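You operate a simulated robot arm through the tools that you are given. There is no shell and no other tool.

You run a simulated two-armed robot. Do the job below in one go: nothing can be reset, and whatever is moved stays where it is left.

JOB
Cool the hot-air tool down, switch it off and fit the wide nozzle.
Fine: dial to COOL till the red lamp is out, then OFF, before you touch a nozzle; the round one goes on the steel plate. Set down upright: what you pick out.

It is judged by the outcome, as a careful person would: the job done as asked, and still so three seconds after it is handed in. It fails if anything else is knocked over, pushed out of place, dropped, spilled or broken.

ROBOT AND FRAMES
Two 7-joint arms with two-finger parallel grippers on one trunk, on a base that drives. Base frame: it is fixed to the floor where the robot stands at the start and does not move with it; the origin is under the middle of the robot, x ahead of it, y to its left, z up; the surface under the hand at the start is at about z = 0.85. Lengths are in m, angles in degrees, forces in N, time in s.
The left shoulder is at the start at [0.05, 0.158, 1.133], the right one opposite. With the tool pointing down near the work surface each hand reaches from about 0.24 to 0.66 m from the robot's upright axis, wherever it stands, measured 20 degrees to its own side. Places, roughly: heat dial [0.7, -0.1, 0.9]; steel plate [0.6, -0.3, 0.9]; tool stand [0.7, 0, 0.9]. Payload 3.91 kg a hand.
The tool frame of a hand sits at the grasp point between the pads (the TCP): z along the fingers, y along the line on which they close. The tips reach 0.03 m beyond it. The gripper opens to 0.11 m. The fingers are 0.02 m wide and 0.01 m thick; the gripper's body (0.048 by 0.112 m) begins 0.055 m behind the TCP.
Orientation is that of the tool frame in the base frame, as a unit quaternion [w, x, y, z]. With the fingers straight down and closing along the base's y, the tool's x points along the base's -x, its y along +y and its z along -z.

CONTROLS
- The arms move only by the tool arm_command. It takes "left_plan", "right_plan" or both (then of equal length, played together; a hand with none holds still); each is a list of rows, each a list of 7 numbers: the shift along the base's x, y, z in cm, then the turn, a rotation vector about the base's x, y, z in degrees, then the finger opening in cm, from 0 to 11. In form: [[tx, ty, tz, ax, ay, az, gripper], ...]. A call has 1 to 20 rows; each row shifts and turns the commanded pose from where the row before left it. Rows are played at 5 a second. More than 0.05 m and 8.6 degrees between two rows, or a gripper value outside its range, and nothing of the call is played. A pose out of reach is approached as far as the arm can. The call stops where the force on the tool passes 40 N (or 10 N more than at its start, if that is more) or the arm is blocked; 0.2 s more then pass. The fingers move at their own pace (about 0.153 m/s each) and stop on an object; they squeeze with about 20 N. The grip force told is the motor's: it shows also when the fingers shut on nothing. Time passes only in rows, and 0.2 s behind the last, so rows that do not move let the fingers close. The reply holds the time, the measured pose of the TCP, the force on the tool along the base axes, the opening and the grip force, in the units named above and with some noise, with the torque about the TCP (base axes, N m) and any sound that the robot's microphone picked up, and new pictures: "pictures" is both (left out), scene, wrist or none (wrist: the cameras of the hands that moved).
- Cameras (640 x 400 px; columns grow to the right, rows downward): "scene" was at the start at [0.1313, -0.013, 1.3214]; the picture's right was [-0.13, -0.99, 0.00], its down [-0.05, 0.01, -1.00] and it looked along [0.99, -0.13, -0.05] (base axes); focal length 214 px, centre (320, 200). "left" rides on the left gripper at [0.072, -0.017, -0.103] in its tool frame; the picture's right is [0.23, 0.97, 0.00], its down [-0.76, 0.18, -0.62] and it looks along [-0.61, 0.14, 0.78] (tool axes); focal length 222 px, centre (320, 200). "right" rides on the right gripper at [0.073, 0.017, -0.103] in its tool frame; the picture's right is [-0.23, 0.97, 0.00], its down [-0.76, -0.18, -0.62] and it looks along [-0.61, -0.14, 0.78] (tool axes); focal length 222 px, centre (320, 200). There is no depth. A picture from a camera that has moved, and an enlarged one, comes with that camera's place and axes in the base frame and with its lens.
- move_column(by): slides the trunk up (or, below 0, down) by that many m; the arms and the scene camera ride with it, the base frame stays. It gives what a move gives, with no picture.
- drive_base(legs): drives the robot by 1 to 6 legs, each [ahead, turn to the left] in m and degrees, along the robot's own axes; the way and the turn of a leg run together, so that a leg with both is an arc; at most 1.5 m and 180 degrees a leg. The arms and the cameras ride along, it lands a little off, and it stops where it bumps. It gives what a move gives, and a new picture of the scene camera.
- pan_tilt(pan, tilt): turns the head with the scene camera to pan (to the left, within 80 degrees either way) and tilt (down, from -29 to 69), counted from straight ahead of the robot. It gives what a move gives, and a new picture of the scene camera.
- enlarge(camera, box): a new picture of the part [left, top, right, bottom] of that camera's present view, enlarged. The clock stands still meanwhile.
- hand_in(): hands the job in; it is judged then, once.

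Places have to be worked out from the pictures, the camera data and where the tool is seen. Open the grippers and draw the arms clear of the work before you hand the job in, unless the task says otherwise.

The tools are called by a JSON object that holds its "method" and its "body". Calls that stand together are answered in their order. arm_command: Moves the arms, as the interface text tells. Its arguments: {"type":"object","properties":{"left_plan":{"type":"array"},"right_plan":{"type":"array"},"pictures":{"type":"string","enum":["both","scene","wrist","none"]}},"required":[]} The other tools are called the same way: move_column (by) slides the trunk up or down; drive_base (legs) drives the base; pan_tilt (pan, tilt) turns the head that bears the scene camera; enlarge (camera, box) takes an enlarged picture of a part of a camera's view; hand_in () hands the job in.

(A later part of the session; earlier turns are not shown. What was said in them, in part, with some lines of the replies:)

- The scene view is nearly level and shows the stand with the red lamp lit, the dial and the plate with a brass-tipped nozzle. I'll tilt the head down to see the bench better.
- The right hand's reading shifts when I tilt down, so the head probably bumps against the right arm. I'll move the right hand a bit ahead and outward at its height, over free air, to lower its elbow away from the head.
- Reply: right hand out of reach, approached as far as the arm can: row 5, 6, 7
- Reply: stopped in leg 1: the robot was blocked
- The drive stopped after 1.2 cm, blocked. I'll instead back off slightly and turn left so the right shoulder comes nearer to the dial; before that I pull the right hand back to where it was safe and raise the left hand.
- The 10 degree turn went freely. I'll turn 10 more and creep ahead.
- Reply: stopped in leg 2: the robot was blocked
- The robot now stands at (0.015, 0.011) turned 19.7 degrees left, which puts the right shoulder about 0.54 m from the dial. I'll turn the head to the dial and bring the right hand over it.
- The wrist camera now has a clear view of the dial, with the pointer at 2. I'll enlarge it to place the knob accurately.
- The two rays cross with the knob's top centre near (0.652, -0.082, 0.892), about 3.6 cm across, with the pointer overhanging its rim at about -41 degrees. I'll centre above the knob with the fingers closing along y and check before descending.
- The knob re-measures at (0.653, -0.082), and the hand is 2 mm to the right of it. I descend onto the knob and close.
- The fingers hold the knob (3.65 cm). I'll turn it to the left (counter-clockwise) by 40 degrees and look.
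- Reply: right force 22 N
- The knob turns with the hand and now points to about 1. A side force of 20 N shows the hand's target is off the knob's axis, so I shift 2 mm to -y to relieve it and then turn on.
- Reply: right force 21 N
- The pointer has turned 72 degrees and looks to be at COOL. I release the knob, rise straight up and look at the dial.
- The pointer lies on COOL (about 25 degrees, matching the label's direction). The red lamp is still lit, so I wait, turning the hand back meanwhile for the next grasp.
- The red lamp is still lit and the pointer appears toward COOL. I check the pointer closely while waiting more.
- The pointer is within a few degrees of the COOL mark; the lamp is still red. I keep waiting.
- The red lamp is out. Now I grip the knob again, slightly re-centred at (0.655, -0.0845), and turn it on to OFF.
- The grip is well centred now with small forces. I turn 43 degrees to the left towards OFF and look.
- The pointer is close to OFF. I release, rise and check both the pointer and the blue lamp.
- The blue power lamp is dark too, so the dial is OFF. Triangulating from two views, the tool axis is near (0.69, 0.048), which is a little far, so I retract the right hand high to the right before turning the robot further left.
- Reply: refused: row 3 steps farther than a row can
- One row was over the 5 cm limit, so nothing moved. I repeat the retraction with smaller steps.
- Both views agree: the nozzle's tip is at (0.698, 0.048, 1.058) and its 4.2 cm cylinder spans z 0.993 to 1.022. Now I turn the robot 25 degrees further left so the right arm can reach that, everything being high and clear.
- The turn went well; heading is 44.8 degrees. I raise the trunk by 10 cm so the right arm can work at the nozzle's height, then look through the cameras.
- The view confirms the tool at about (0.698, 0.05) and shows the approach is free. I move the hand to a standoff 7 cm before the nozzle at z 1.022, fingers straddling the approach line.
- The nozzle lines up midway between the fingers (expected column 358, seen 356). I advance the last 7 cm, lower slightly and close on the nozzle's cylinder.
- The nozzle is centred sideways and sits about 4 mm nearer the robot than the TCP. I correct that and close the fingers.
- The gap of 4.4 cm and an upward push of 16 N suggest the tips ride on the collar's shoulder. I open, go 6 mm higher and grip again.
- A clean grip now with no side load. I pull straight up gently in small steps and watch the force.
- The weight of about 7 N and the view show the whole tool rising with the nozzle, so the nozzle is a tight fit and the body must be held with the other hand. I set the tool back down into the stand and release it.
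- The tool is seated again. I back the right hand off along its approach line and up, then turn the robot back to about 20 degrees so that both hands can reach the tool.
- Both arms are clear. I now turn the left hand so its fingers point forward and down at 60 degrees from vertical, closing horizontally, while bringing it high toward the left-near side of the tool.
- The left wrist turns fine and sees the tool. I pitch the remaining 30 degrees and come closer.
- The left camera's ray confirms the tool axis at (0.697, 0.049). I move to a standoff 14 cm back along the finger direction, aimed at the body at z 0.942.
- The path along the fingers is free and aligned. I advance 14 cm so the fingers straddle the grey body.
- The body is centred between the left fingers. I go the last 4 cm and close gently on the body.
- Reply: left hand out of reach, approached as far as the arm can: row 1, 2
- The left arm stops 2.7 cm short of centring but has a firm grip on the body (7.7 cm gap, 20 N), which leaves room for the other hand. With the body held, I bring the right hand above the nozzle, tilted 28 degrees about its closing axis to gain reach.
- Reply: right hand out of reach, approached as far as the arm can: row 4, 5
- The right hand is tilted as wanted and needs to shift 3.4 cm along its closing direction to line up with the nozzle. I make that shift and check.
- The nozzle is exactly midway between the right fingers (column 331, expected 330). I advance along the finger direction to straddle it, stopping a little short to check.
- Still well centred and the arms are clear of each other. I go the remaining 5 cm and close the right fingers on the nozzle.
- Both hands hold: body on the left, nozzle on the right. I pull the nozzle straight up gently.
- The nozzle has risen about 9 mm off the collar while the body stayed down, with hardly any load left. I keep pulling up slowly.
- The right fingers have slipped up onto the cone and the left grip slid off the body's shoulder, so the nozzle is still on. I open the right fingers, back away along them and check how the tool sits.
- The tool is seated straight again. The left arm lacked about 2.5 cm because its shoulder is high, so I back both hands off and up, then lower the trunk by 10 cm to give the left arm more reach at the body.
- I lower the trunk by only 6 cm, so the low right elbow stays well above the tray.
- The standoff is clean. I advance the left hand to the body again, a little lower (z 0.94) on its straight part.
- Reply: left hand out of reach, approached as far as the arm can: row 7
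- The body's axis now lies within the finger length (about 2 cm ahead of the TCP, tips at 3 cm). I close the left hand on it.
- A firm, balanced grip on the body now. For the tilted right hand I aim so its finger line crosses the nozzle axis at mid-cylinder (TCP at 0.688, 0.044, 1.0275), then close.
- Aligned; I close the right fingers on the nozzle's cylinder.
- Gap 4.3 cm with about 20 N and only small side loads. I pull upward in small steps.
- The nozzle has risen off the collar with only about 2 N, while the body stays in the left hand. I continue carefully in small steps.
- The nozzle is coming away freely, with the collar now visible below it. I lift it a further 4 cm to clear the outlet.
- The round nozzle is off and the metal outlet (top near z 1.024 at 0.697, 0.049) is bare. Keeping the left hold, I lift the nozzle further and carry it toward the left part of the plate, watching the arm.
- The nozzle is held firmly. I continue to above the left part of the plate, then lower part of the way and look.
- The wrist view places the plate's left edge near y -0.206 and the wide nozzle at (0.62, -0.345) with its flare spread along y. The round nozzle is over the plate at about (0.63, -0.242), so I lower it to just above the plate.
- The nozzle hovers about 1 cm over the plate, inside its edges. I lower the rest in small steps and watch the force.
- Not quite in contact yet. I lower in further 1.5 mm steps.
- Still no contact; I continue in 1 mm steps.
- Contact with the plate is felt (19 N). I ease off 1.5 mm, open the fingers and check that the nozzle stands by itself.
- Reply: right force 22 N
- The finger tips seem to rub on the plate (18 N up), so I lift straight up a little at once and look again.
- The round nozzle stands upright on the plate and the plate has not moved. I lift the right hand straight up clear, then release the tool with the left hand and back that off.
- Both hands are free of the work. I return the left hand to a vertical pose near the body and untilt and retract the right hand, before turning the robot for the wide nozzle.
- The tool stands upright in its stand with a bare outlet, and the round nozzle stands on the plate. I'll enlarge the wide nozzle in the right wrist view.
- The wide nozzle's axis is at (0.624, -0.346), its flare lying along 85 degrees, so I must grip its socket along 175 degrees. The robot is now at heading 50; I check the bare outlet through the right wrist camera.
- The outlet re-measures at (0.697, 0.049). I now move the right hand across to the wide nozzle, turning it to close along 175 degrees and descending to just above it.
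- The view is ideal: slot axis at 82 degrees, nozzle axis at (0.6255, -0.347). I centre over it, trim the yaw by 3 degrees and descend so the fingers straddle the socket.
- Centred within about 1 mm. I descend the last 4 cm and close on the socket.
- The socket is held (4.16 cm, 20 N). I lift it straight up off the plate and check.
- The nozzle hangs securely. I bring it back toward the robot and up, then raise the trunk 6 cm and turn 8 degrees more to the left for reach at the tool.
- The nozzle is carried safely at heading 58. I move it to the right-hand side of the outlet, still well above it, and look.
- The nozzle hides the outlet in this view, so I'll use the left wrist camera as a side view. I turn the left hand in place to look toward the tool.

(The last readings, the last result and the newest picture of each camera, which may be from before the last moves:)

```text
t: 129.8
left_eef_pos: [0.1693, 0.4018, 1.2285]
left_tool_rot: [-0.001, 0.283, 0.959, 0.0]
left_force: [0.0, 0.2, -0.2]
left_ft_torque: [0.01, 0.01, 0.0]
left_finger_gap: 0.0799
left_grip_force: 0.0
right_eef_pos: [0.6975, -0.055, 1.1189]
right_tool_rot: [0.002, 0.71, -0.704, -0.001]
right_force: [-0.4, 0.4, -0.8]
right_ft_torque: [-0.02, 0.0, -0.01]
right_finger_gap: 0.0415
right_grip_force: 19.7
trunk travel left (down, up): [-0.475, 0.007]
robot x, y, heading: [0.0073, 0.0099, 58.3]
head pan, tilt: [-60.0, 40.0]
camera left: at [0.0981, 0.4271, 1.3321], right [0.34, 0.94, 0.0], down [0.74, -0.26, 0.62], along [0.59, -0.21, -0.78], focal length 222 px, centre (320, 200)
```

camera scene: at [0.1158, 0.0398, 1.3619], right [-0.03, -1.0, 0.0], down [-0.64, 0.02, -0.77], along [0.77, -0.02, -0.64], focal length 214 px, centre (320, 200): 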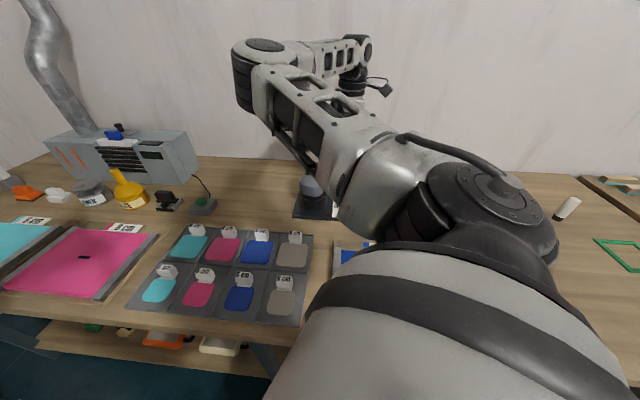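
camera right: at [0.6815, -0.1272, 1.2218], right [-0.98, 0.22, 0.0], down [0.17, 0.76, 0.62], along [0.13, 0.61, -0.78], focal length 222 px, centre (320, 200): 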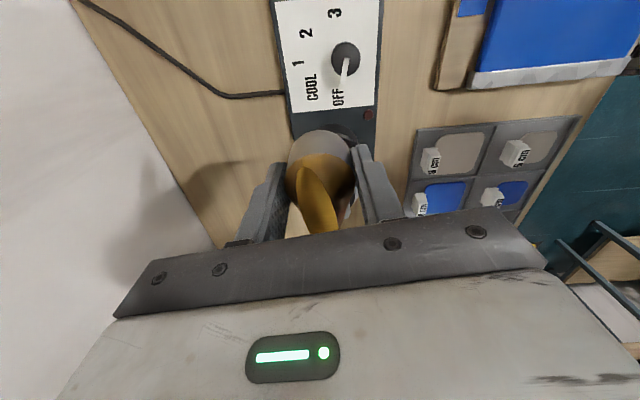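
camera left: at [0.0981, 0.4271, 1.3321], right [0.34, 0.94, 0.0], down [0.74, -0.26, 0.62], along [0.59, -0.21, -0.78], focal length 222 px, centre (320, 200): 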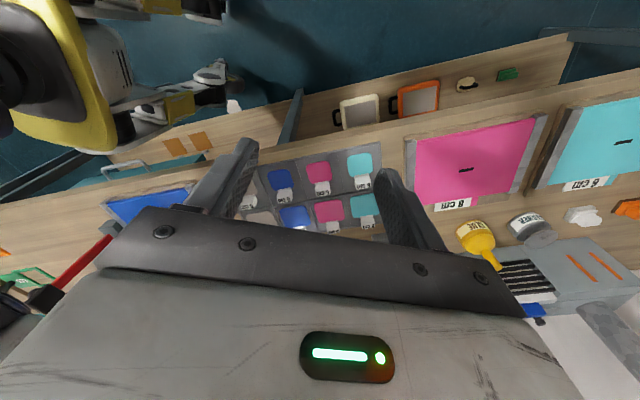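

The gripper itself blocks that view, so I pitch the left hand forward by 60 degrees (as before, when it saw the tool well), staying well away from the right arm.

{"method": "arm_command", "body": {"left_plan": [[2, -0.8, -1, -4.09, -6.29, 0, 8], [2, -0.8, -1, -4.09, -6.29, 0, 8], [2, -0.8, -1, -4.09, -6.29, 0, 8], [2, -0.8, -1, -4.09, -6.29, 0, 8], [2, -0.8, -1, -4.09, -6.29, 0, 8], [2, -0.8, -1, -4.09, -6.29, 0, 8], [2, -0.8, -1, -4.09, -6.29, 0, 8], [2, -0.8, -1, -4.09, -6.29, 0, 8], [0, 0, 0, 0, 0, 0, 8]], "pictures": "both"}}

{"method": "enlarge", "body": {"camera": "left", "box": [220, 40, 420, 180]}}

```text
t: 131.8
left_eef_pos: [0.3301, 0.3379, 1.1492]
left_tool_rot: [0.48, 0.245, 0.83, -0.144]
left_force: [-0.3, -1.3, -1.1]
left_ft_torque: [-0.01, 0.01, 0.01]
left_finger_gap: 0.0799
left_grip_force: 0.1
right_eef_pos: [0.6964, -0.0543, 1.1184]
right_tool_rot: [0.002, 0.71, -0.704, -0.001]
right_force: [0.5, 0.1, 0.0]
right_ft_torque: [0.02, -0.02, 0.02]
right_finger_gap: 0.0414
right_grip_force: 20.1
trunk travel left (down, up): [-0.475, 0.007]
robot x, y, heading: [0.0118, 0.0074, 58.5]
head pan, tilt: [-60.0, 40.0]
camera scene: at [0.1159, 0.04, 1.3619], right [-0.03, -1.0, 0.0], down [-0.64, 0.02, -0.77], along [0.77, -0.02, -0.64], focal length 214 px, centre (320, 200)
camera left: at [0.2131, 0.3923, 1.1372], right [0.43, 0.88, -0.2], down [-0.04, 0.24, 0.97], along [0.9, -0.41, 0.14], focal length 222 px, centre (320, 200)
```

scene: 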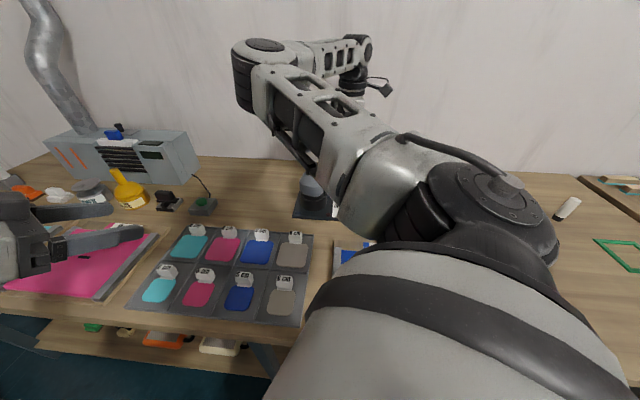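
left: 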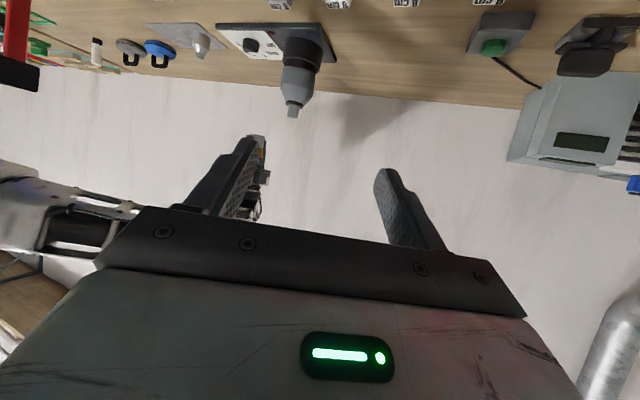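

```text
2.86 times, centred on (320, 110) of left
camera zoom: at [0.2131, 0.3923, 1.1372], right [0.43, 0.88, -0.2], down [-0.04, 0.24, 0.97], along [0.9, -0.41, 0.14], focal length 635 px, centre (320, 457)
```

zoom: 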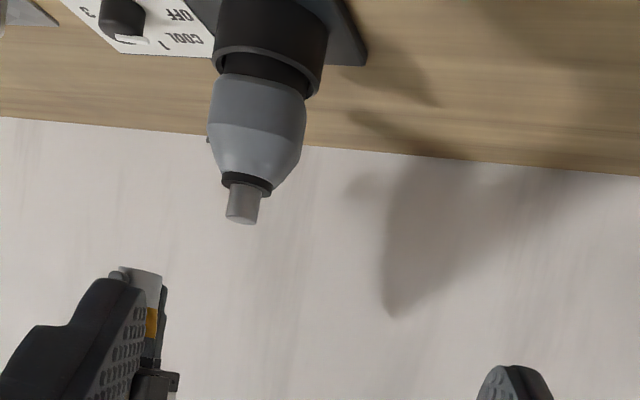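

This side view shows the bare outlet clearly, with the nozzle approaching at the left. I bring the nozzle over the outlet, still 4 cm above it.

{"method": "arm_command", "body": {"right_plan": [[0, 3.4, -0.3, 0, 0, 0, 3], [0, 3.4, -0.3, 0, 0, 0, 3], [0, 3.4, -0.3, 0, 0, 0, 3], [0, 0, 0, 0, 0, 0, 3]], "pictures": "wrist"}}

{"method": "enlarge", "body": {"camera": "left", "box": [240, 60, 360, 160]}}

{"method": "enlarge", "body": {"camera": "scene", "box": [240, 80, 380, 230]}}

```text
t: 132.8
left_eef_pos: [0.3288, 0.3379, 1.1494]
left_tool_rot: [0.48, 0.246, 0.83, -0.143]
left_force: [-0.1, 0.6, -1.1]
left_ft_torque: [-0.04, 0.01, -0.01]
left_finger_gap: 0.0801
left_grip_force: 0.1
right_eef_pos: [0.6968, 0.0463, 1.1085]
right_tool_rot: [0.001, 0.71, -0.704, -0.001]
right_force: [0.1, 0.7, 0.1]
right_ft_torque: [-0.02, 0.04, -0.03]
right_finger_gap: 0.0414
right_grip_force: 19.8
trunk travel left (down, up): [-0.475, 0.007]
robot x, y, heading: [0.0108, 0.0108, 58.3]
head pan, tilt: [-60.0, 40.0]
camera right: at [0.6818, -0.025, 1.2123], right [-0.98, 0.22, 0.0], down [0.17, 0.76, 0.62], along [0.13, 0.61, -0.78], focal length 222 px, centre (320, 200)
```

right: 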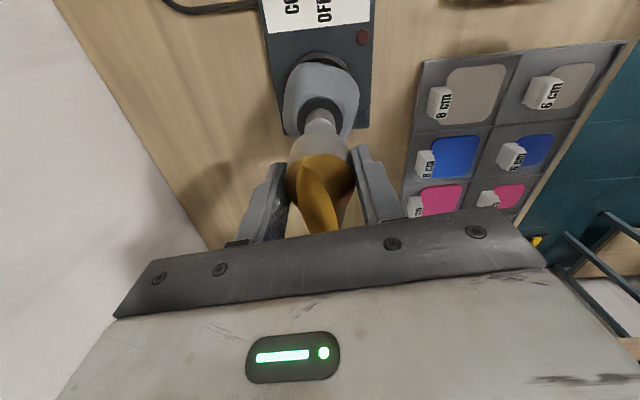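

```text
4.00 times, centred on (300, 110) of left
camera zoom: at [0.213, 0.3921, 1.1375], right [0.43, 0.88, -0.2], down [-0.04, 0.24, 0.97], along [0.9, -0.41, 0.14], focal length 888 px, centre (400, 560)
```

zoom: 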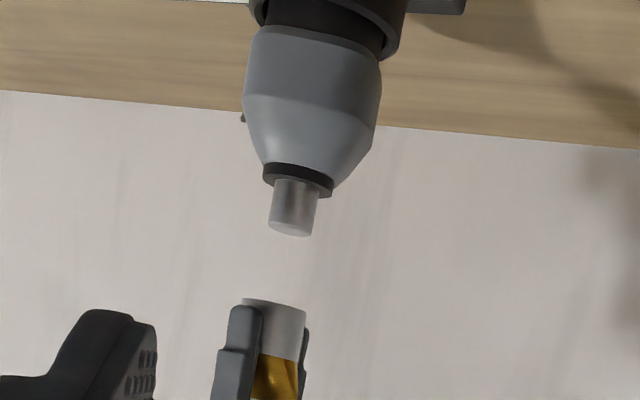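

```text
2.67 times, centred on (310, 155) of scene
camera zoom: at [0.1161, 0.0397, 1.3619], right [-0.03, -1.0, 0.0], down [-0.64, 0.02, -0.77], along [0.77, -0.02, -0.64], focal length 572 px, centre (347, 320)
```

zoom: 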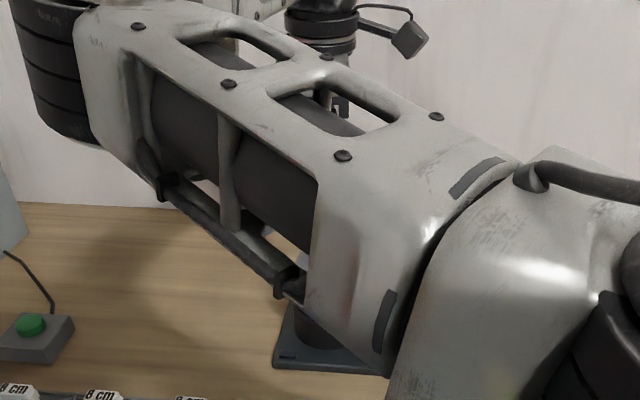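

The side view shows the nozzle hanging above the outlet, slightly to the left of its axis. I enlarge both views to measure the offset exactly.

{"method": "enlarge", "body": {"camera": "left", "box": [270, 85, 330, 147]}}

{"method": "enlarge", "body": {"camera": "right", "box": [260, 40, 380, 240]}}

```text
6.45 times, centred on (300, 116) of left
camera zoom: at [0.213, 0.3921, 1.1375], right [0.43, 0.88, -0.2], down [-0.04, 0.24, 0.97], along [0.9, -0.41, 0.14], focal length 1433 px, centre (449, 742)
```

zoom: 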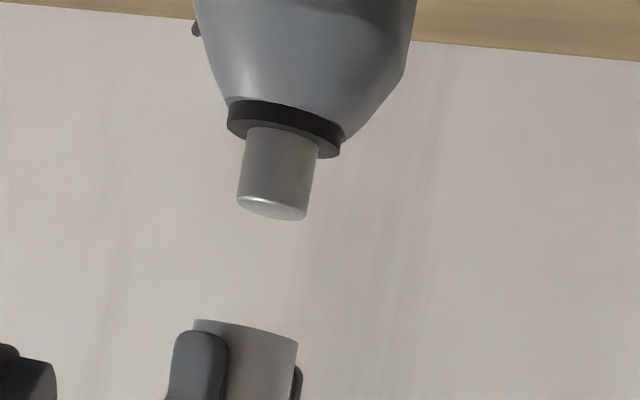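

```text
2.00 times, centred on (320, 140) of right
camera zoom: at [0.6818, -0.025, 1.2123], right [-0.98, 0.22, 0.0], down [0.17, 0.76, 0.62], along [0.13, 0.61, -0.78], focal length 444 px, centre (320, 320)
```

zoom: 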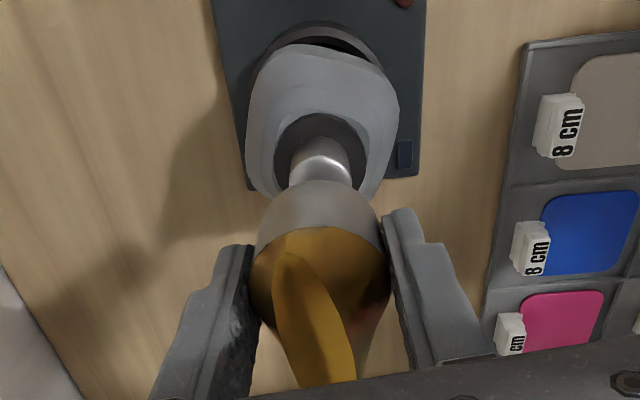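

Both views agree that the nozzle must go about 2 mm toward +y and is right in x. I apply that and lower to just above the outlet, then re-measure.

{"method": "arm_command", "body": {"right_plan": [[0, 0.2, -1, 0, 0, 0, 3], [0, 0, -1.5, 0, 0, 0, 3], [0, 0, -1.2, 0, 0, 0, 3], [0, 0, 0, 0, 0, 0, 3]], "pictures": "wrist"}}

{"method": "enlarge", "body": {"camera": "left", "box": [270, 85, 330, 147]}}

{"method": "enlarge", "body": {"camera": "right", "box": [260, 40, 380, 240]}}

```text
t: 133.8
left_eef_pos: [0.3293, 0.3375, 1.1496]
left_tool_rot: [0.48, 0.245, 0.83, -0.143]
left_force: [-0.4, 0.3, 0.2]
left_ft_torque: [0.01, -0.02, -0.06]
left_finger_gap: 0.0801
left_grip_force: 0.0
right_eef_pos: [0.6969, 0.0488, 1.0722]
right_tool_rot: [0.002, 0.71, -0.705, -0.002]
right_force: [-0.6, 0.3, -0.1]
right_ft_torque: [0.01, -0.01, 0.01]
right_finger_gap: 0.0414
right_grip_force: 20.5
trunk travel left (down, up): [-0.475, 0.007]
robot x, y, heading: [0.0064, 0.0091, 58.3]
head pan, tilt: [-60.0, 40.0]
camera right: at [0.6814, -0.0236, 1.1745], right [-0.98, 0.22, 0.0], down [0.17, 0.76, 0.62], along [0.13, 0.61, -0.78], focal length 222 px, centre (320, 200)
```

right: 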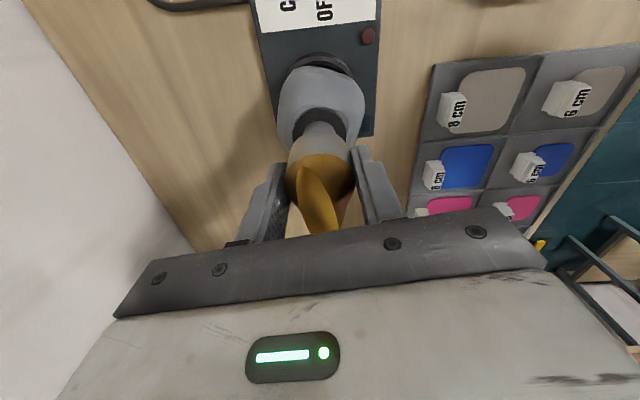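

```text
6.45 times, centred on (300, 116) of left
camera zoom: at [0.2129, 0.3924, 1.1373], right [0.43, 0.88, -0.2], down [-0.04, 0.24, 0.97], along [0.9, -0.41, 0.14], focal length 1433 px, centre (449, 742)
```

zoom: 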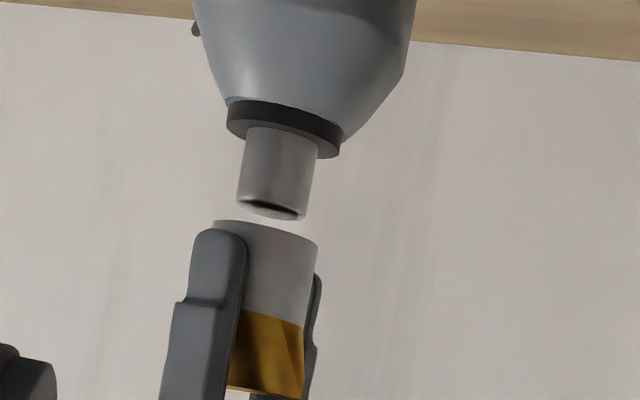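

```text
2.00 times, centred on (320, 140) of right
camera zoom: at [0.6814, -0.0236, 1.1745], right [-0.98, 0.22, 0.0], down [0.17, 0.76, 0.62], along [0.13, 0.61, -0.78], focal length 444 px, centre (320, 320)
```

zoom: 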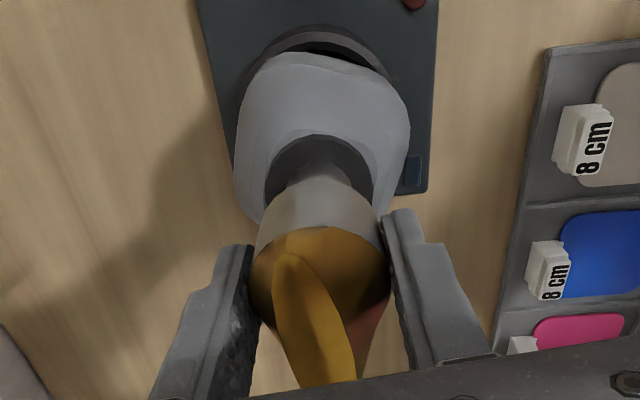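

The nozzle is now concentric with the outlet to within about 1 mm in both views. I lower it slowly onto the outlet.

{"method": "arm_command", "body": {"right_plan": [[0, 0.05, -0.4, 0, 0, 0, 3], [0, 0, -0.4, 0, 0, 0, 3], [0, 0, -0.4, 0, 0, 0, 3], [0, 0, -0.3, 0, 0, 0, 3], [0, 0, 0, 0, 0, 0, 3]], "pictures": "wrist"}}

{"method": "enlarge", "body": {"camera": "left", "box": [270, 85, 330, 147]}}

```text
t: 135.0
left_eef_pos: [0.3295, 0.3378, 1.1497]
left_tool_rot: [0.48, 0.245, 0.83, -0.143]
left_force: [0.5, -0.8, -0.8]
left_ft_torque: [0.0, -0.02, 0.0]
left_finger_gap: 0.0801
left_grip_force: 0.0
right_eef_pos: [0.6972, 0.0492, 1.0577]
right_tool_rot: [0.001, 0.71, -0.704, -0.002]
right_force: [-0.1, -0.2, -0.4]
right_ft_torque: [-0.01, -0.02, 0.01]
right_finger_gap: 0.0416
right_grip_force: 20.0
trunk travel left (down, up): [-0.475, 0.007]
robot x, y, heading: [0.0121, 0.0051, 58.4]
head pan, tilt: [-60.0, 40.0]
camera right: at [0.6823, -0.0228, 1.1607], right [-0.98, 0.22, 0.0], down [0.17, 0.76, 0.62], along [0.13, 0.61, -0.78], focal length 222 px, centre (320, 200)
```

right: 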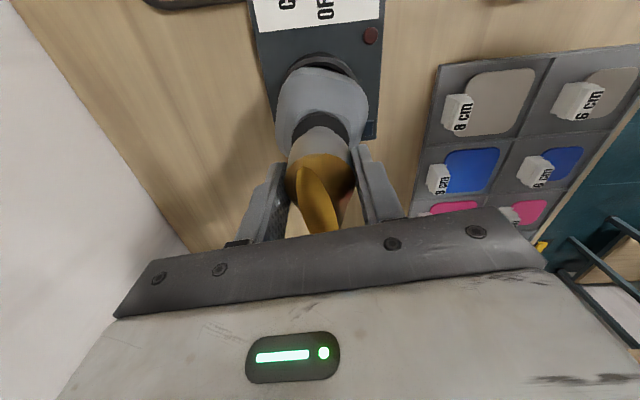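

```text
6.45 times, centred on (300, 116) of left
camera zoom: at [0.2129, 0.3924, 1.1373], right [0.43, 0.88, -0.2], down [-0.04, 0.24, 0.97], along [0.9, -0.41, 0.14], focal length 1433 px, centre (449, 742)
```

zoom: 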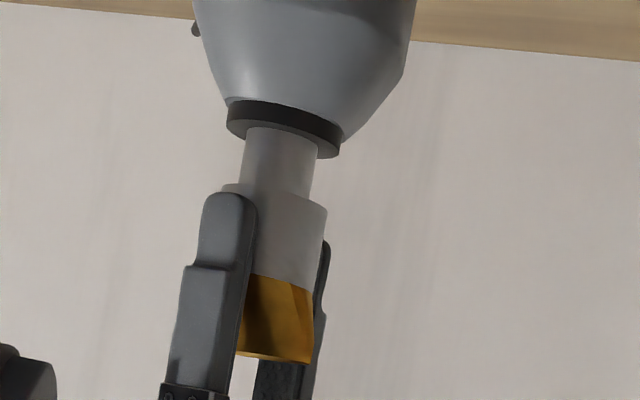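

The socket has slipped over the outlet's end without any force. I continue down slowly.

{"method": "arm_command", "body": {"right_plan": [[0, 0, -0.4, 0, 0, 0, 3], [0, 0, -0.4, 0, 0, 0, 3], [0, 0, -0.4, 0, 0, 0, 3], [0, 0, -0.4, 0, 0, 0, 3], [0, 0, 0, 0, 0, 0, 3]], "pictures": "none"}}

{"method": "arm_command", "body": {"right_plan": [[0, 0, -0.3, 0, 0, 0, 3], [0, 0, -0.3, 0, 0, 0, 3], [0, 0, 0, 0, 0, 0, 3]], "pictures": "wrist"}}

{"method": "enlarge", "body": {"camera": "left", "box": [270, 70, 330, 132]}}

```text
t: 136.2
left_eef_pos: [0.3296, 0.3383, 1.1492]
left_tool_rot: [0.48, 0.244, 0.83, -0.143]
left_force: [-0.5, 0.2, 0.1]
left_ft_torque: [0.02, 0.01, -0.03]
left_finger_gap: 0.0801
left_grip_force: 0.1
right_eef_pos: [0.6971, 0.0486, 1.041]
right_tool_rot: [0.002, 0.71, -0.704, -0.001]
right_force: [0.0, 0.0, -1.5]
right_ft_torque: [0.04, 0.02, 0.01]
right_finger_gap: 0.0414
right_grip_force: 20.3
trunk travel left (down, up): [-0.475, 0.007]
robot x, y, heading: [0.0073, 0.0128, 58.5]
head pan, tilt: [-60.0, 40.0]
```

```text
t: 137.0
left_eef_pos: [0.3291, 0.3377, 1.1499]
left_tool_rot: [0.48, 0.244, 0.831, -0.142]
left_force: [-0.7, 0.2, -0.2]
left_ft_torque: [0.02, -0.01, -0.02]
left_finger_gap: 0.08
left_grip_force: 0.0
right_eef_pos: [0.6973, 0.049, 1.0345]
right_tool_rot: [0.001, 0.71, -0.704, -0.001]
right_force: [0.1, -0.5, -0.8]
right_ft_torque: [-0.02, 0.0, -0.01]
right_finger_gap: 0.0415
right_grip_force: 20.1
trunk travel left (down, up): [-0.475, 0.007]
robot x, y, heading: [0.0095, 0.0043, 58.2]
head pan, tilt: [-60.0, 40.0]
camera right: at [0.6821, -0.023, 1.1386], right [-0.98, 0.22, 0.0], down [0.17, 0.76, 0.62], along [0.13, 0.61, -0.78], focal length 222 px, centre (320, 200)
```

right: 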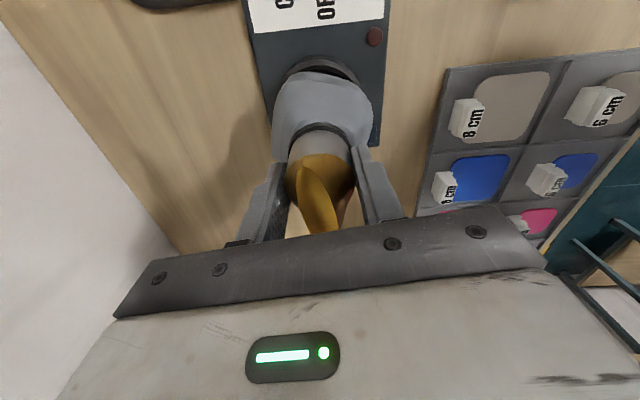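

```text
6.45 times, centred on (300, 101) of left
camera zoom: at [0.2129, 0.3924, 1.1373], right [0.43, 0.88, -0.2], down [-0.04, 0.24, 0.97], along [0.9, -0.41, 0.14], focal length 1433 px, centre (449, 839)
```

zoom: 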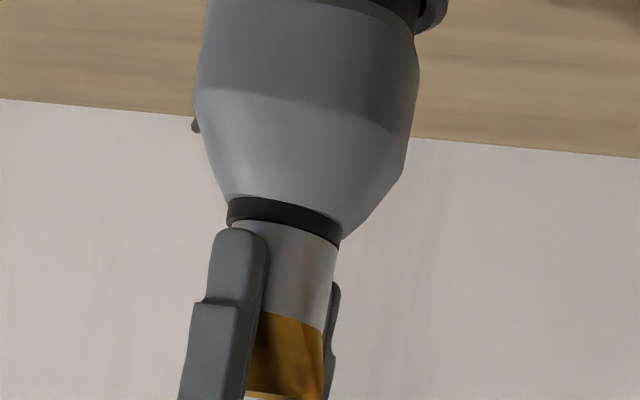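

The nozzle has almost reached the collar with no resistance. I press on in 2 mm steps until it seats.

{"method": "arm_command", "body": {"right_plan": [[0, 0, -0.2, 0, 0, 0, 3], [0, 0, -0.2, 0, 0, 0, 3], [0, 0, 0, 0, 0, 0, 3]], "pictures": "none"}}

{"method": "arm_command", "body": {"right_plan": [[0, 0, -0.2, 0, 0, 0, 3], [0, 0, 0, 0, 0, 0, 3]], "pictures": "none"}}

{"method": "enlarge", "body": {"camera": "left", "box": [270, 70, 330, 132]}}

```text
t: 137.8
left_eef_pos: [0.3279, 0.3383, 1.1505]
left_tool_rot: [0.48, 0.245, 0.83, -0.144]
left_force: [0.0, 0.3, -0.6]
left_ft_torque: [0.01, 0.02, 0.02]
left_finger_gap: 0.0802
left_grip_force: 0.1
right_eef_pos: [0.6973, 0.0505, 1.0319]
right_tool_rot: [-0.001, 0.71, -0.704, 0.0]
right_force: [4.0, -1.0, 13.9]
right_ft_torque: [-0.03, 0.02, 0.0]
right_finger_gap: 0.0417
right_grip_force: 19.7
trunk travel left (down, up): [-0.475, 0.007]
robot x, y, heading: [0.0088, 0.0088, 58.6]
head pan, tilt: [-60.0, 40.0]
```

```text
t: 138.4
left_eef_pos: [0.3279, 0.3374, 1.15]
left_tool_rot: [0.479, 0.245, 0.83, -0.143]
left_force: [-0.9, 0.2, 0.4]
left_ft_torque: [0.01, -0.01, 0.04]
left_finger_gap: 0.08
left_grip_force: 0.1
right_eef_pos: [0.6966, 0.0494, 1.0286]
right_tool_rot: [0.001, 0.711, -0.704, 0.0]
right_force: [2.9, -1.1, 12.1]
right_ft_torque: [-0.01, -0.28, -0.05]
right_finger_gap: 0.0417
right_grip_force: 20.0
trunk travel left (down, up): [-0.475, 0.007]
robot x, y, heading: [0.0084, 0.0099, 58.5]
head pan, tilt: [-60.0, 40.0]
```

```text
6.45 times, centred on (300, 101) of left
camera zoom: at [0.212, 0.3922, 1.1376], right [0.43, 0.88, -0.2], down [-0.04, 0.24, 0.97], along [0.9, -0.41, 0.14], focal length 1433 px, centre (449, 839)
```

zoom: 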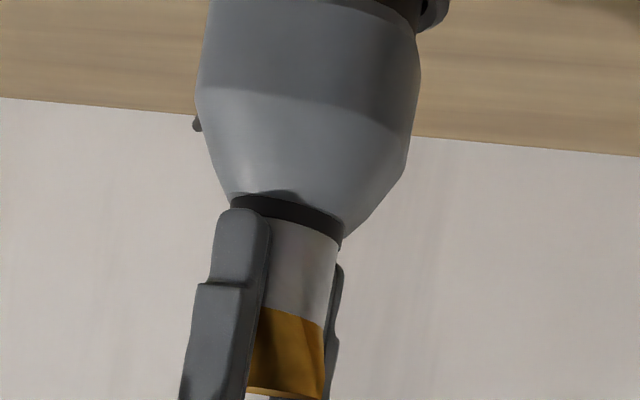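

The force rose to about 13 N and the fingers began to slide on the socket, so the nozzle is at or very near its seat. I open the fingers and look at how it sits.

{"method": "arm_command", "body": {"right_plan": [[0, 0, 0, 0, 0, 0, 5.5], [0, 0, 0, 0, 0, 0, 7], [0, 0, 0.5, 0, 0, 0, 7], [0, 0, 0, 0, 0, 0, 7]], "pictures": "wrist"}}

{"method": "enlarge", "body": {"camera": "left", "box": [270, 70, 330, 132]}}

{"method": "enlarge", "body": {"camera": "right", "box": [240, 60, 400, 240]}}

```text
t: 139.4
left_eef_pos: [0.3285, 0.3378, 1.1502]
left_tool_rot: [0.48, 0.244, 0.83, -0.144]
left_force: [0.9, -0.8, -0.1]
left_ft_torque: [-0.02, 0.02, -0.05]
left_finger_gap: 0.08
left_grip_force: 0.1
right_eef_pos: [0.697, 0.0502, 1.0339]
right_tool_rot: [0.001, 0.71, -0.704, -0.001]
right_force: [1.3, -0.3, -0.6]
right_ft_torque: [0.0, -0.03, -0.02]
right_finger_gap: 0.0699
right_grip_force: 0.0
trunk travel left (down, up): [-0.475, 0.007]
robot x, y, heading: [0.0098, 0.0099, 58.3]
head pan, tilt: [-60.0, 40.0]
camera right: at [0.6822, -0.0222, 1.1376], right [-0.98, 0.22, 0.0], down [0.17, 0.76, 0.62], along [0.13, 0.61, -0.78], focal length 222 px, centre (320, 200)
```

right: 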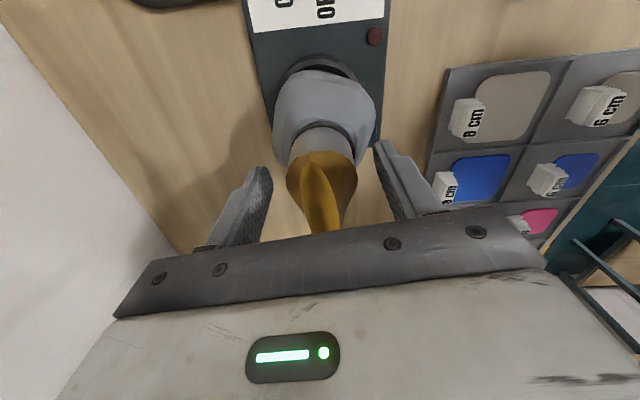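

```text
6.45 times, centred on (300, 101) of left
camera zoom: at [0.2129, 0.3924, 1.1373], right [0.43, 0.88, -0.2], down [-0.04, 0.24, 0.97], along [0.9, -0.41, 0.14], focal length 1433 px, centre (449, 839)
```

zoom: 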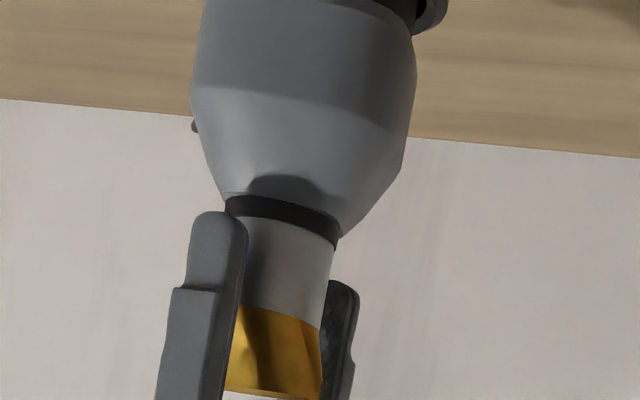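

```text
2.22 times, centred on (320, 150) of right
camera zoom: at [0.6822, -0.0222, 1.1376], right [-0.98, 0.22, 0.0], down [0.17, 0.76, 0.62], along [0.13, 0.61, -0.78], focal length 494 px, centre (320, 311)
```

zoom: 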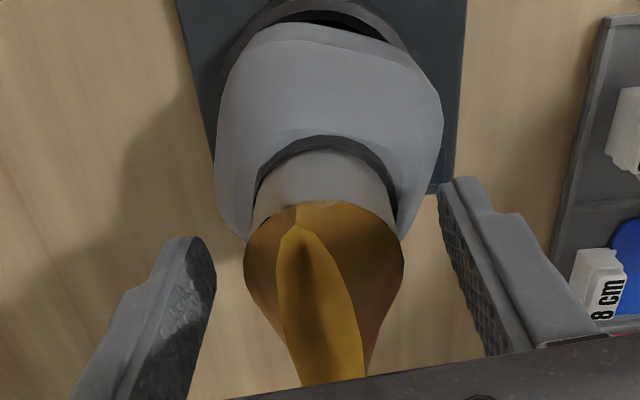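

The wide nozzle sits on the collar with no gap, like the round one did. I test its hold gently: regrip, and lift only 3 mm to see whether the tool's weight comes along.

{"method": "arm_command", "body": {"right_plan": [[0, 0, -0.3, 0, 0, 0, 7], [0, 0, 0, 0, 0, 0, 5], [0, 0, 0, 0, 0, 0, 3], [0, 0, 0, 0, 0, 0, 3], [0, 0, 0.15, 0, 0, 0, 3], [0, 0, 0.15, 0, 0, 0, 3], [0, 0, 0, 0, 0, 0, 3]], "pictures": "none"}}

{"method": "enlarge", "body": {"camera": "left", "box": [270, 70, 330, 132]}}

```text
t: 141.0
left_eef_pos: [0.3293, 0.3387, 1.1494]
left_tool_rot: [0.48, 0.244, 0.83, -0.143]
left_force: [-0.6, -0.2, -0.2]
left_ft_torque: [0.01, -0.01, 0.02]
left_finger_gap: 0.08
left_grip_force: 0.0
right_eef_pos: [0.6975, 0.0502, 1.0343]
right_tool_rot: [0.001, 0.711, -0.704, -0.001]
right_force: [-0.4, -0.3, -0.7]
right_ft_torque: [-0.01, -0.02, -0.01]
right_finger_gap: 0.0412
right_grip_force: 19.6
trunk travel left (down, up): [-0.475, 0.007]
robot x, y, heading: [0.012, 0.0123, 58.4]
head pan, tilt: [-60.0, 40.0]
```

```text
6.45 times, centred on (300, 101) of left
camera zoom: at [0.2129, 0.3924, 1.1373], right [0.43, 0.88, -0.2], down [-0.04, 0.24, 0.97], along [0.9, -0.41, 0.14], focal length 1433 px, centre (449, 839)
```

zoom: 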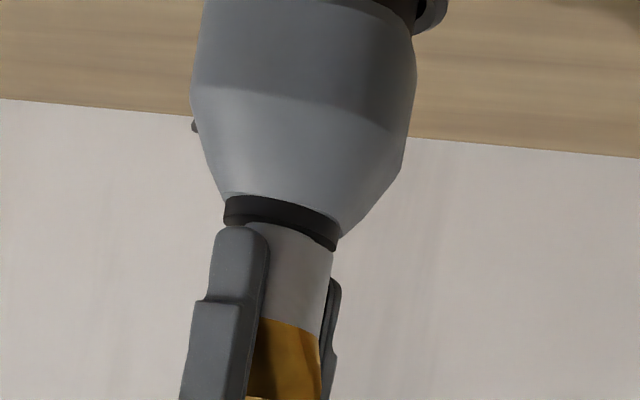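

The nozzle lifts freely (under 1 N), so it is a plain slip fit; the first time my fingertips had also clamped the collar. I set it back down on its seat and release.

{"method": "arm_command", "body": {"right_plan": [[0, 0, -0.2, 0, 0, 0, 3], [0, 0, -0.2, 0, 0, 0, 3], [0, 0, -0.1, 0, 0, 0, 3], [0, 0, 0, 0, 0, 0, 3], [0, 0, 0, 0, 0, 0, 5], [0, 0, 0, 0, 0, 0, 7], [0, 0, 0, 0, 0, 0, 7]], "pictures": "wrist"}}

{"method": "enlarge", "body": {"camera": "left", "box": [270, 70, 330, 132]}}

{"method": "enlarge", "body": {"camera": "right", "box": [240, 60, 400, 240]}}

```text
t: 142.6
left_eef_pos: [0.3284, 0.3387, 1.1486]
left_tool_rot: [0.48, 0.245, 0.83, -0.145]
left_force: [0.9, -0.8, 0.5]
left_ft_torque: [0.01, -0.05, 0.0]
left_finger_gap: 0.0801
left_grip_force: 0.0
right_eef_pos: [0.697, 0.05, 1.0287]
right_tool_rot: [0.001, 0.71, -0.704, -0.001]
right_force: [-0.8, 0.3, -0.8]
right_ft_torque: [-0.01, -0.03, 0.0]
right_finger_gap: 0.0702
right_grip_force: 0.1
trunk travel left (down, up): [-0.475, 0.007]
robot x, y, heading: [0.0125, 0.0106, 58.6]
head pan, tilt: [-60.0, 40.0]
camera right: at [0.6821, -0.0228, 1.1324], right [-0.98, 0.22, 0.0], down [0.17, 0.76, 0.62], along [0.13, 0.61, -0.78], focal length 222 px, centre (320, 200)
```

right: 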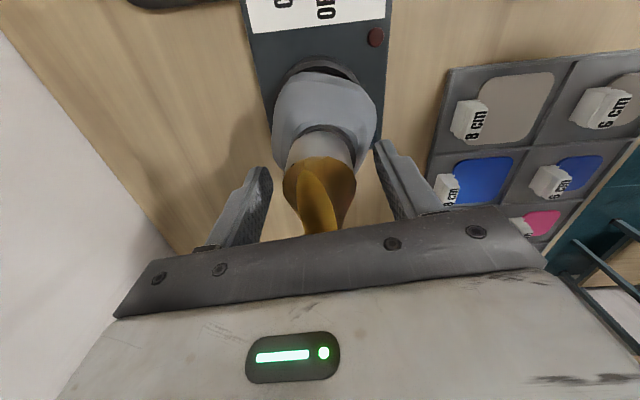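

```text
6.45 times, centred on (300, 101) of left
camera zoom: at [0.2128, 0.3924, 1.1374], right [0.43, 0.88, -0.2], down [-0.04, 0.24, 0.97], along [0.9, -0.41, 0.14], focal length 1433 px, centre (449, 839)
```

zoom: 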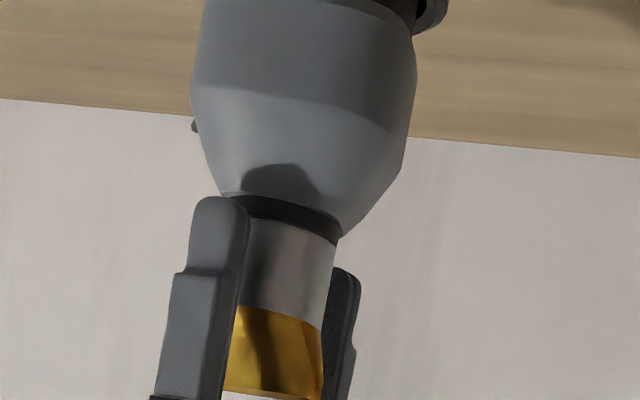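

```text
2.22 times, centred on (320, 150) of right
camera zoom: at [0.6821, -0.0228, 1.1324], right [-0.98, 0.22, 0.0], down [0.17, 0.76, 0.62], along [0.13, 0.61, -0.78], focal length 494 px, centre (320, 311)
```

zoom: 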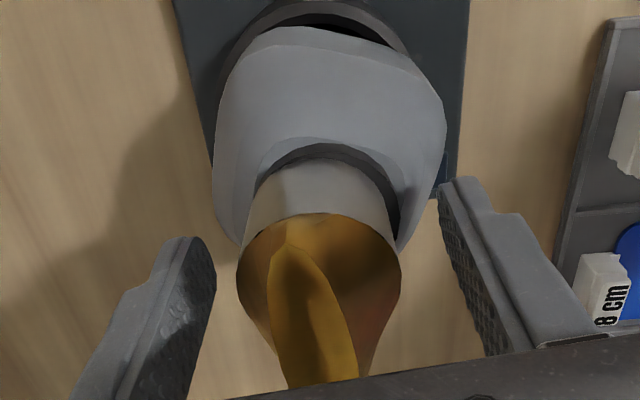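

The wide nozzle is seated flush on the collar. I raise the right hand straight up clear of the flare and then draw it away to the right.

{"method": "arm_command", "body": {"right_plan": [[0, 0, 1.5, 0, 0, 0, 7.5], [0, 0, 2.5, 0, 0, 0, 7.5], [0, 0, 3, 0, 0, 0, 7.5], [0, 0, 3, 0, 0, 0, 7.5], [0, -3, 0, 0, 0, 0, 7.5], [-2, -3.5, 0, 0, 0, 0, 7.5], [-2.5, -3.5, 0, 0, 0, 0, 7.5], [-2.5, -3.5, 0, 0, 0, 0, 7.5], [-3, -3, 0, 0, 0, 0, 7.5], [-3, -3, 0, 0, 0, 0, 7.5], [0, 0, 0, 0, 0, 0, 7.5]], "pictures": "both"}}

{"method": "enlarge", "body": {"camera": "left", "box": [250, 30, 350, 150]}}

{"method": "enlarge", "body": {"camera": "scene", "box": [260, 120, 420, 240]}}

```text
t: 145.0
left_eef_pos: [0.3289, 0.3387, 1.1491]
left_tool_rot: [0.48, 0.244, 0.83, -0.144]
left_force: [0.3, -0.3, 0.3]
left_ft_torque: [-0.01, 0.0, 0.02]
left_finger_gap: 0.0801
left_grip_force: 0.2
right_eef_pos: [0.568, -0.1462, 1.1304]
right_tool_rot: [0.001, 0.711, -0.703, -0.002]
right_force: [0.4, -0.2, -0.4]
right_ft_torque: [0.0, -0.01, 0.03]
right_finger_gap: 0.0752
right_grip_force: 0.1
trunk travel left (down, up): [-0.475, 0.007]
robot x, y, heading: [0.0118, 0.0096, 58.3]
head pan, tilt: [-60.0, 40.0]
camera scene: at [0.1161, 0.0403, 1.3619], right [-0.03, -1.0, 0.0], down [-0.64, 0.02, -0.77], along [0.77, -0.02, -0.64], focal length 214 px, centre (320, 200)
camera right: at [0.5531, -0.2186, 1.2338], right [-0.98, 0.22, 0.0], down [0.17, 0.76, 0.62], along [0.13, 0.61, -0.78], focal length 222 px, centre (320, 200)
```

scene: 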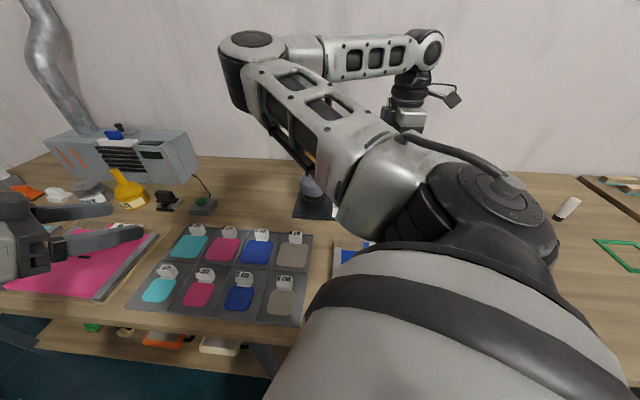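
right: 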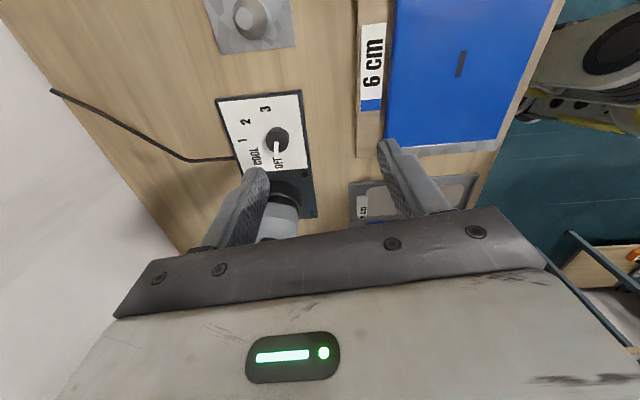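

```text
3.33 times, centred on (300, 90) of left
camera zoom: at [0.213, 0.3926, 1.1372], right [0.43, 0.88, -0.2], down [-0.04, 0.24, 0.97], along [0.9, -0.41, 0.14], focal length 740 px, centre (387, 567)
```

zoom: 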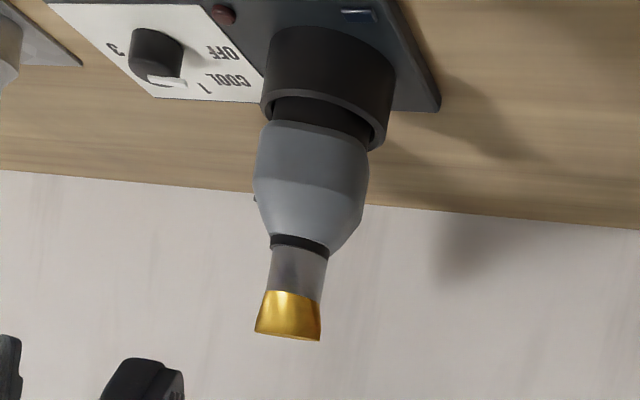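

```text
3.33 times, centred on (340, 180) of scene
camera zoom: at [0.1161, 0.0403, 1.3619], right [-0.03, -1.0, 0.0], down [-0.64, 0.02, -0.77], along [0.77, -0.02, -0.64], focal length 715 px, centre (253, 267)
```

zoom: 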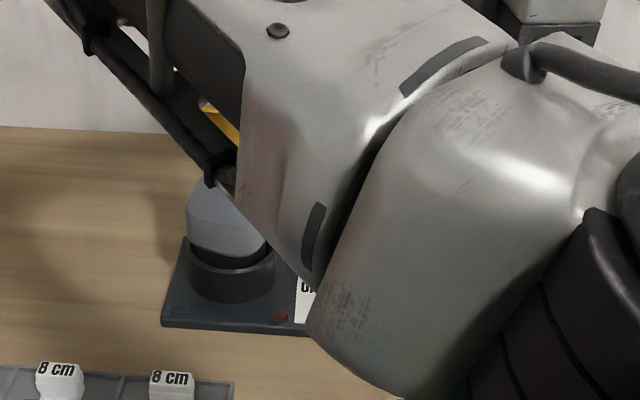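

The wide nozzle is on, upright, the dial at OFF and lamps dark. I draw both arms back, un-pitching the left hand and raising the right.

{"method": "arm_command", "body": {"right_plan": [[-2, -1.5, 1, 0, 0, -6, 8], [-2, -1.5, 1, 0, 0, -6, 8], [-2, -1.5, 1, 0, 0, -6, 8], [-2, -1, 1, 0, 0, -6, 8], [-2, -1, 1, 0, 0, -6, 8], [-1, -1, 0, 0, 0, -6, 8], [0, 0, 0, 0, 0, -6, 8], [0, 0, 0, 0, 0, 0, 8]], "left_plan": [[-2, 0.8, 1, 4.09, 6.29, 0, 8], [-2, 0.8, 1, 4.09, 6.29, 0, 8], [-2, 0.8, 1, 4.09, 6.29, 0, 8], [-2, 0.8, 1, 4.09, 6.29, 0, 8], [-2, 0.8, 1, 4.09, 6.29, 0, 8], [-2, 0.8, 1, 4.09, 6.29, 0, 8], [-2, 0.8, 1, 4.09, 6.29, 0, 8], [-2, 0.8, 1, 4.09, 6.29, 0, 8]], "pictures": "both"}}

{"method": "pan_tilt", "body": {"pan": -50, "tilt": 30}}

{"method": "enlarge", "body": {"camera": "right", "box": [160, 0, 480, 220]}}

```text
t: 146.8
left_eef_pos: [0.1699, 0.4028, 1.2301]
left_tool_rot: [-0.001, 0.283, 0.959, 0.0]
left_force: [0.0, 0.6, 0.2]
left_ft_torque: [0.02, -0.02, 0.0]
left_finger_gap: 0.08
left_grip_force: 0.1
right_eef_pos: [0.4582, -0.2203, 1.1777]
right_tool_rot: [0.001, -0.409, 0.912, 0.003]
right_force: [-0.3, -0.1, 0.2]
right_ft_torque: [0.0, 0.03, -0.01]
right_finger_gap: 0.0801
right_grip_force: 0.2
trunk travel left (down, up): [-0.475, 0.007]
robot x, y, heading: [0.0088, 0.0073, 58.5]
head pan, tilt: [-60.0, 40.0]
camera scene: at [0.1158, 0.0395, 1.3619], right [-0.03, -1.0, 0.0], down [-0.64, 0.02, -0.77], along [0.77, -0.02, -0.64], focal length 214 px, centre (320, 200)
camera right: at [0.3981, -0.263, 1.2826], right [-0.58, 0.82, 0.0], down [0.64, 0.45, 0.62], along [0.51, 0.36, -0.78], focal length 222 px, centre (320, 200)
camera left: at [0.0979, 0.4286, 1.333], right [0.34, 0.94, 0.0], down [0.74, -0.26, 0.62], along [0.59, -0.21, -0.78], focal length 222 px, centre (320, 200)
```

scene: 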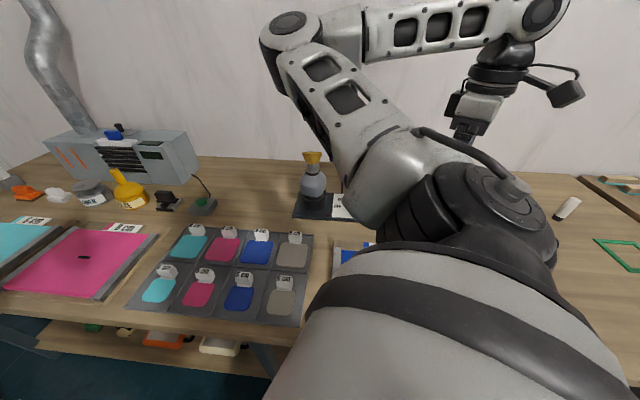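
right: 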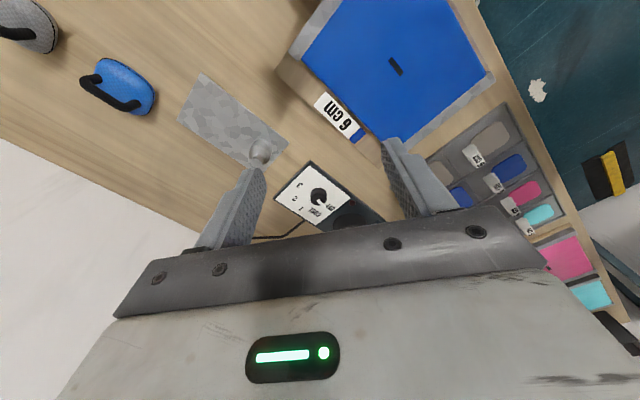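
left: 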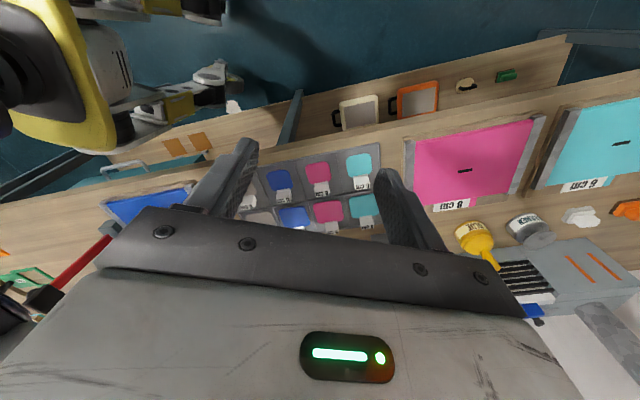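

```text
t: 147.5
left_eef_pos: [0.1689, 0.404, 1.2307]
left_tool_rot: [0.001, 0.283, 0.959, 0.0]
left_force: [-0.2, -0.8, -0.1]
left_ft_torque: [-0.02, 0.0, -0.01]
left_finger_gap: 0.0801
left_grip_force: 0.1
right_eef_pos: [0.4581, -0.2206, 1.1794]
right_tool_rot: [0.0, -0.411, 0.912, 0.002]
right_force: [-0.7, 0.1, -0.8]
right_ft_torque: [-0.01, 0.0, 0.01]
right_finger_gap: 0.0803
right_grip_force: 0.1
trunk travel left (down, up): [-0.475, 0.007]
robot x, y, heading: [0.0088, 0.0134, 58.3]
head pan, tilt: [-50.0, 30.0]
camera scene: at [0.1205, 0.0555, 1.3772], right [0.15, -0.99, 0.0], down [-0.5, -0.07, -0.87], along [0.86, 0.13, -0.5], focal length 214 px, centre (320, 200)
```

scene: 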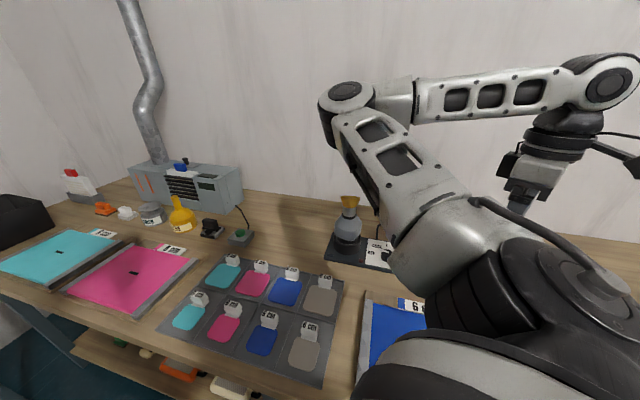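

```text
1.82 times, centred on (320, 110) of right
camera zoom: at [0.3986, -0.2627, 1.2827], right [-0.58, 0.82, 0.0], down [0.64, 0.45, 0.62], along [0.51, 0.36, -0.78], focal length 404 px, centre (320, 364)
```

zoom: 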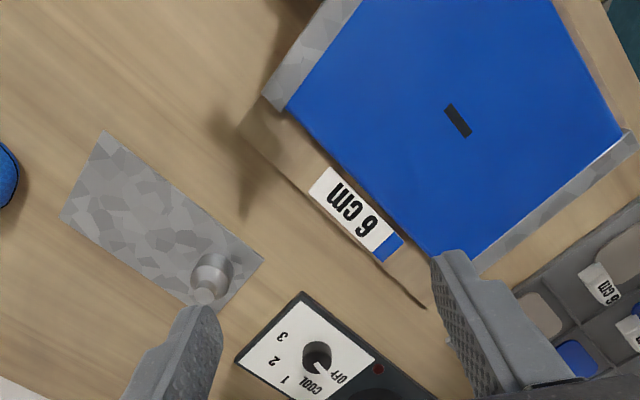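

Round nozzle upright on the plate, dial on OFF, nothing else displaced. One last close look at the tool with its wide nozzle.

{"method": "enlarge", "body": {"camera": "scene", "box": [300, 170, 420, 280]}}

{"method": "enlarge", "body": {"camera": "scene", "box": [60, 150, 380, 390]}}

```text
3.64 times, centred on (360, 225) of scene
camera zoom: at [0.1205, 0.0555, 1.3772], right [0.15, -0.99, 0.0], down [-0.5, -0.07, -0.87], along [0.86, 0.13, -0.5], focal length 780 px, centre (174, 109)
```

zoom: 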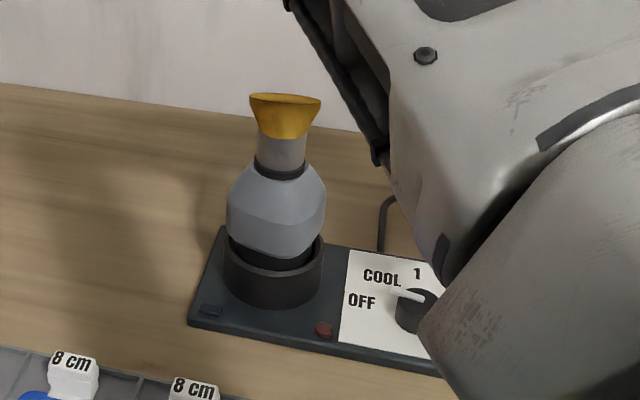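

```text
1.67 times, centred on (220, 270) of scene
camera zoom: at [0.1205, 0.0555, 1.3772], right [0.15, -0.99, 0.0], down [-0.5, -0.07, -0.87], along [0.86, 0.13, -0.5], focal length 358 px, centre (487, 83)
```

zoom: 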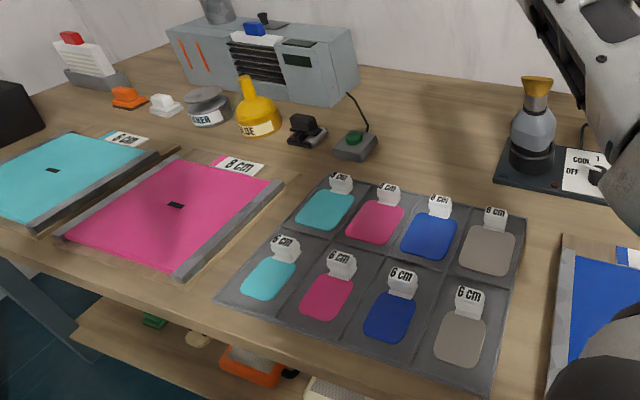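

The tool stands upright in its stand with the wide nozzle on and lamps out, the round nozzle is upright on the plate, and the arms are clear with open grippers. I hand the job in.

{"method": "hand_in", "body": {}}

```text
The job is handed in.
```

I cooled the hot-air tool, switched it off and fitted the wide nozzle, then handed the job in.

- **Cooling and power:** I set the dial to COOL and waited until the red lamp went out, then turned it to OFF. The blue power lamp went dark as well. I touched no nozzle before that.
- **Round nozzle:** it came off once the left hand held the tool's body. It now stands upright on the steel plate.
- **Wide nozzle:** it sits flush on the collar, with the tool upright in its stand. It is a plain slip fit: in a 3 mm test lift it rose freely, so nothing locks it in place.

On the first try at the round nozzle, the whole tool rose 1.2 cm out of its stand. I set it straight back down. A second try also failed when the fingers slipped, and the tool stayed seated.

In the final pictures nothing else on the bench looked moved or knocked over. Both grippers are open and the arms are clear of the work.
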